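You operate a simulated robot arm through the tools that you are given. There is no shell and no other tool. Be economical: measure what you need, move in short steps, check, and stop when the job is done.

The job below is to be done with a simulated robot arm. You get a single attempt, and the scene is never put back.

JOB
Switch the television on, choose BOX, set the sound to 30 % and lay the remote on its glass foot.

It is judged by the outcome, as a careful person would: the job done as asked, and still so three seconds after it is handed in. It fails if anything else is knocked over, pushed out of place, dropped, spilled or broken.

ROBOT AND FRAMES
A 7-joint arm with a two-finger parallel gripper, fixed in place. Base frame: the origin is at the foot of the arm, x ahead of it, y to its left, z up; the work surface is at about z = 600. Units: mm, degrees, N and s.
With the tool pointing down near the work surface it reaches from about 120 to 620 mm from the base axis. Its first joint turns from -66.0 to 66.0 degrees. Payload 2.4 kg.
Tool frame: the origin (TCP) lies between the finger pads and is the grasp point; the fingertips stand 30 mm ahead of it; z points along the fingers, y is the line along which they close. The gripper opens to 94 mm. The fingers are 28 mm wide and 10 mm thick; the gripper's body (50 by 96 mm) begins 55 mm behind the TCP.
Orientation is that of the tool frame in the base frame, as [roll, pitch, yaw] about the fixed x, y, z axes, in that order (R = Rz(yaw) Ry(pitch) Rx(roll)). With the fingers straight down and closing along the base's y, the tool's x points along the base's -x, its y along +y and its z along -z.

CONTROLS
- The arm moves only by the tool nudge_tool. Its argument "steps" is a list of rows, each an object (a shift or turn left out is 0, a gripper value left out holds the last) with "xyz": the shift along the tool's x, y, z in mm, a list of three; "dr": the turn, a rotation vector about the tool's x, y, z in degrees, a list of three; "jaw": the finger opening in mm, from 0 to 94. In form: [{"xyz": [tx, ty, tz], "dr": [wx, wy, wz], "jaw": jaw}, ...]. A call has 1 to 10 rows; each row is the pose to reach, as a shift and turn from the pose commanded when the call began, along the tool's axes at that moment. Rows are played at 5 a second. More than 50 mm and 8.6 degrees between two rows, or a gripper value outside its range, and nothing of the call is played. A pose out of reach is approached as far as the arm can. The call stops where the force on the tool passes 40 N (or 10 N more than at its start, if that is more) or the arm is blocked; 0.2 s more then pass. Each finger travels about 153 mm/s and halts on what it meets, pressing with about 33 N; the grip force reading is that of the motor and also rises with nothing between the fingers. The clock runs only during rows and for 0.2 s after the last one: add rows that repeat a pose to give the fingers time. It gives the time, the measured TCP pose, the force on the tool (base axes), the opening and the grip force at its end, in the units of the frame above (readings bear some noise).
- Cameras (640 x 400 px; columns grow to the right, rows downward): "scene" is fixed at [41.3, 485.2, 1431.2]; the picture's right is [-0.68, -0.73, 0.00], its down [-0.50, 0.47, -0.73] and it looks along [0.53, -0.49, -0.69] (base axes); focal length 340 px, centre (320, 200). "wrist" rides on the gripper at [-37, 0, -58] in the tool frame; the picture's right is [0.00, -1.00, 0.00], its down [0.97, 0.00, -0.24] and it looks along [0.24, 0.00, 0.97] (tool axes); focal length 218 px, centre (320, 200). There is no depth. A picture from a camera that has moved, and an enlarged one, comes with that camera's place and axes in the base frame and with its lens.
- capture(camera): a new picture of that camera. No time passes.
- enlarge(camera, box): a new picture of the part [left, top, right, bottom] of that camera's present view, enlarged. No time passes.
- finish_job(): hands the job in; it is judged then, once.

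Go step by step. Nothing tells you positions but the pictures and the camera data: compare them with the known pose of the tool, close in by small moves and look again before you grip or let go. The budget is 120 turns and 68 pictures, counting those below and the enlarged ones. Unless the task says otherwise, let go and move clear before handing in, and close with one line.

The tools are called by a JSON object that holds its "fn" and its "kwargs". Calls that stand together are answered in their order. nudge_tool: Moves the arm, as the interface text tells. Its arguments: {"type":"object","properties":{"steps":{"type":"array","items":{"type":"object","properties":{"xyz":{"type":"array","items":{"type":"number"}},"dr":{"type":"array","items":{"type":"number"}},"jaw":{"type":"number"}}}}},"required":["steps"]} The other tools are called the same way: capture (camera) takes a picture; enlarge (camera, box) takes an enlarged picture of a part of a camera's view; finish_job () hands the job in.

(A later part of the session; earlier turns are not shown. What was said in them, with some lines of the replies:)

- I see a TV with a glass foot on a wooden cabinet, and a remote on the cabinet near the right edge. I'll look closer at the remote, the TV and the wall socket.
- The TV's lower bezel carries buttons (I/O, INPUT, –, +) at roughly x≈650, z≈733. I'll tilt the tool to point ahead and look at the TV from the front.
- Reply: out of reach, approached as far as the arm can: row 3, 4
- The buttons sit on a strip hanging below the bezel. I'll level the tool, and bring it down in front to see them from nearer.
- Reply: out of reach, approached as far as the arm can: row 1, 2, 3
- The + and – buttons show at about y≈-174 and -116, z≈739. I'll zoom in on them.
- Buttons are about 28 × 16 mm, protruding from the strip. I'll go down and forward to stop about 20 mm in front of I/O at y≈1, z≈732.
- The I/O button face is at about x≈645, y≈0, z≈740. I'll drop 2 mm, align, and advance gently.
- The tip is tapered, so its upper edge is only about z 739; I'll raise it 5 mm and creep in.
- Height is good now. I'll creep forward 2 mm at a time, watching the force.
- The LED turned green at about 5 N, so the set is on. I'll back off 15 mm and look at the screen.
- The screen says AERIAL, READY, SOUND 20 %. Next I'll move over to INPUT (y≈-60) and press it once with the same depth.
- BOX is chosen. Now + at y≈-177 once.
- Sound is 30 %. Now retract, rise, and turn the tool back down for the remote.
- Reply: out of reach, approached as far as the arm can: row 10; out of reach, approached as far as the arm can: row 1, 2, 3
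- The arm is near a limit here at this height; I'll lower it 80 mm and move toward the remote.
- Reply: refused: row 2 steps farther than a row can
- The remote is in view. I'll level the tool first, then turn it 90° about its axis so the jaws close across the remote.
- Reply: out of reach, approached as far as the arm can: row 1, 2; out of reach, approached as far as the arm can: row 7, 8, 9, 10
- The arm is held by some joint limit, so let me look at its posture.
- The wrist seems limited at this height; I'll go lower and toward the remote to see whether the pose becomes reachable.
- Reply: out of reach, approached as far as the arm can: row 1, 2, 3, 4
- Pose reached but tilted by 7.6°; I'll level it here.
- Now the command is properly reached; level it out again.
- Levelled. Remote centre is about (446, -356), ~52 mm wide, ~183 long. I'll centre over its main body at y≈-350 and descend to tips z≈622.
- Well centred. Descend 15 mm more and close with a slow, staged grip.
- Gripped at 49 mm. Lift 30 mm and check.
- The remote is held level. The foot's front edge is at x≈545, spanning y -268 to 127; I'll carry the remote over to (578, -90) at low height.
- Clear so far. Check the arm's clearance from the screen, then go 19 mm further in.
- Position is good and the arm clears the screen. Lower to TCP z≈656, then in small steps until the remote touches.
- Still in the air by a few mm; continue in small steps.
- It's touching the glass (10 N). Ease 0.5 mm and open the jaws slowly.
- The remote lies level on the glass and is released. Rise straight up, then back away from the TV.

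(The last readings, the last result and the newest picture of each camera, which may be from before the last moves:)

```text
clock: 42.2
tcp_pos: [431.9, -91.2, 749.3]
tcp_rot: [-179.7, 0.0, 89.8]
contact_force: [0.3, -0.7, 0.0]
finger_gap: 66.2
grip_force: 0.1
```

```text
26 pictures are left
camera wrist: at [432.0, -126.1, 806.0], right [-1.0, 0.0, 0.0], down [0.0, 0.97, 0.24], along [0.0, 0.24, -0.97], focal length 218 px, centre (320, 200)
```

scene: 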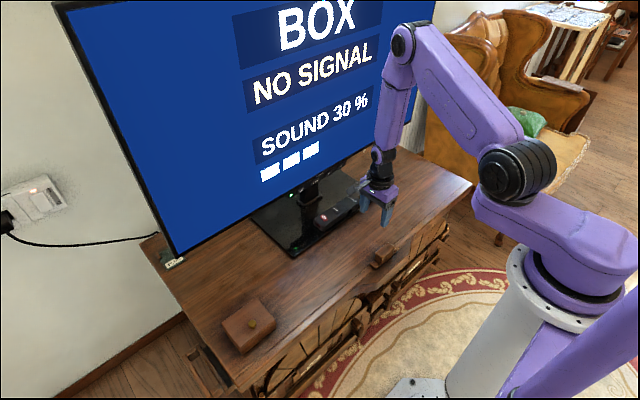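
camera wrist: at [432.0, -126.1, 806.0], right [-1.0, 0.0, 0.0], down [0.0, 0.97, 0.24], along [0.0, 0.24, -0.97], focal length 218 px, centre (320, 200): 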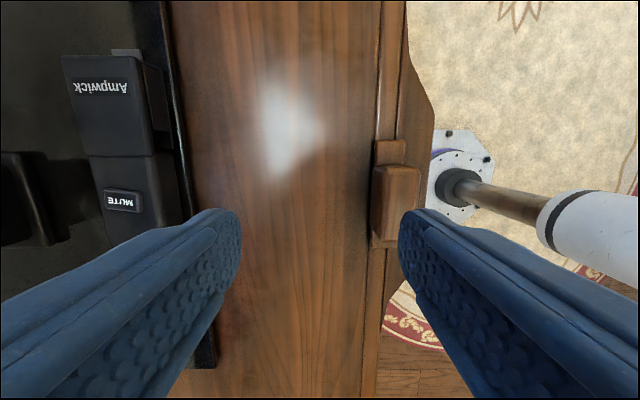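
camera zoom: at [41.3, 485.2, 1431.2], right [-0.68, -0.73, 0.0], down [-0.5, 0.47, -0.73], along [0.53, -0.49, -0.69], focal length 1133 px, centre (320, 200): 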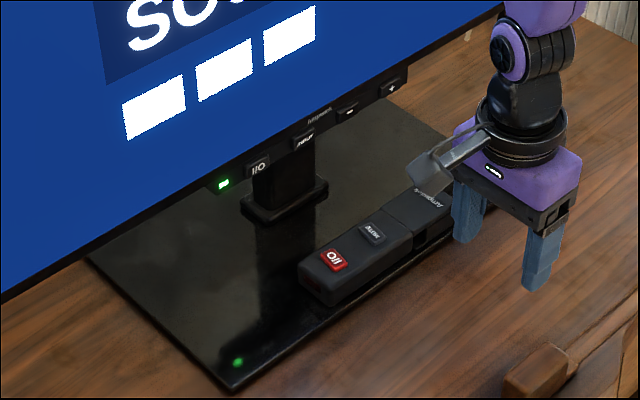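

The remote lies inside the foot's edge. One close look at the remote's cover before handing in.

{"fn": "enlarge", "kwargs": {"camera": "wrist", "box": [40, 30, 240, 230]}}

{"fn": "enlarge", "kwargs": {"camera": "scene", "box": [305, 175, 375, 230]}}

```text
2.00 times, centred on (140, 130) of wrist
camera zoom: at [432.0, -126.1, 806.0], right [-1.0, 0.0, 0.0], down [0.0, 0.97, 0.24], along [0.0, 0.24, -0.97], focal length 436 px, centre (680, 340)
```

zoom: 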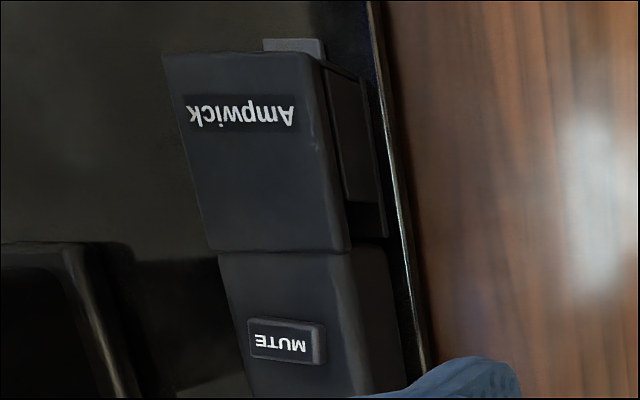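

```text
7.27 times, centred on (340, 202) of scene
camera zoom: at [41.3, 485.2, 1431.2], right [-0.68, -0.73, 0.0], down [-0.5, 0.47, -0.73], along [0.53, -0.49, -0.69], focal length 2472 px, centre (174, 182)
```

zoom: 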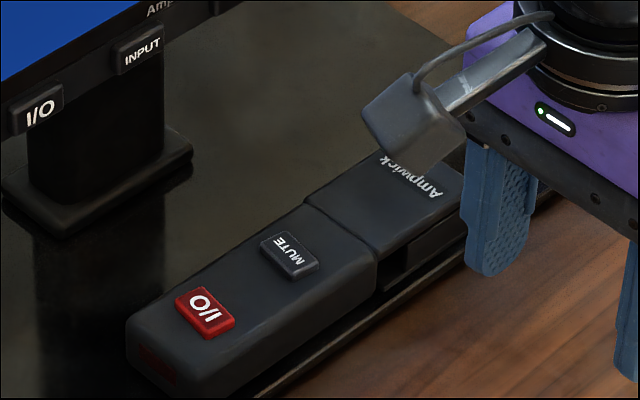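

The remote is intact and fully on the foot, the set shows BOX and SOUND 30 %, and the arm is clear, so I'm handing in.

{"fn": "finish_job", "kwargs": {}}

```text
The job is handed in.
```

The television is on and set to BOX with the sound at 30 %, and the remote is lying on the glass foot; the screen reads NO SIGNAL under BOX.
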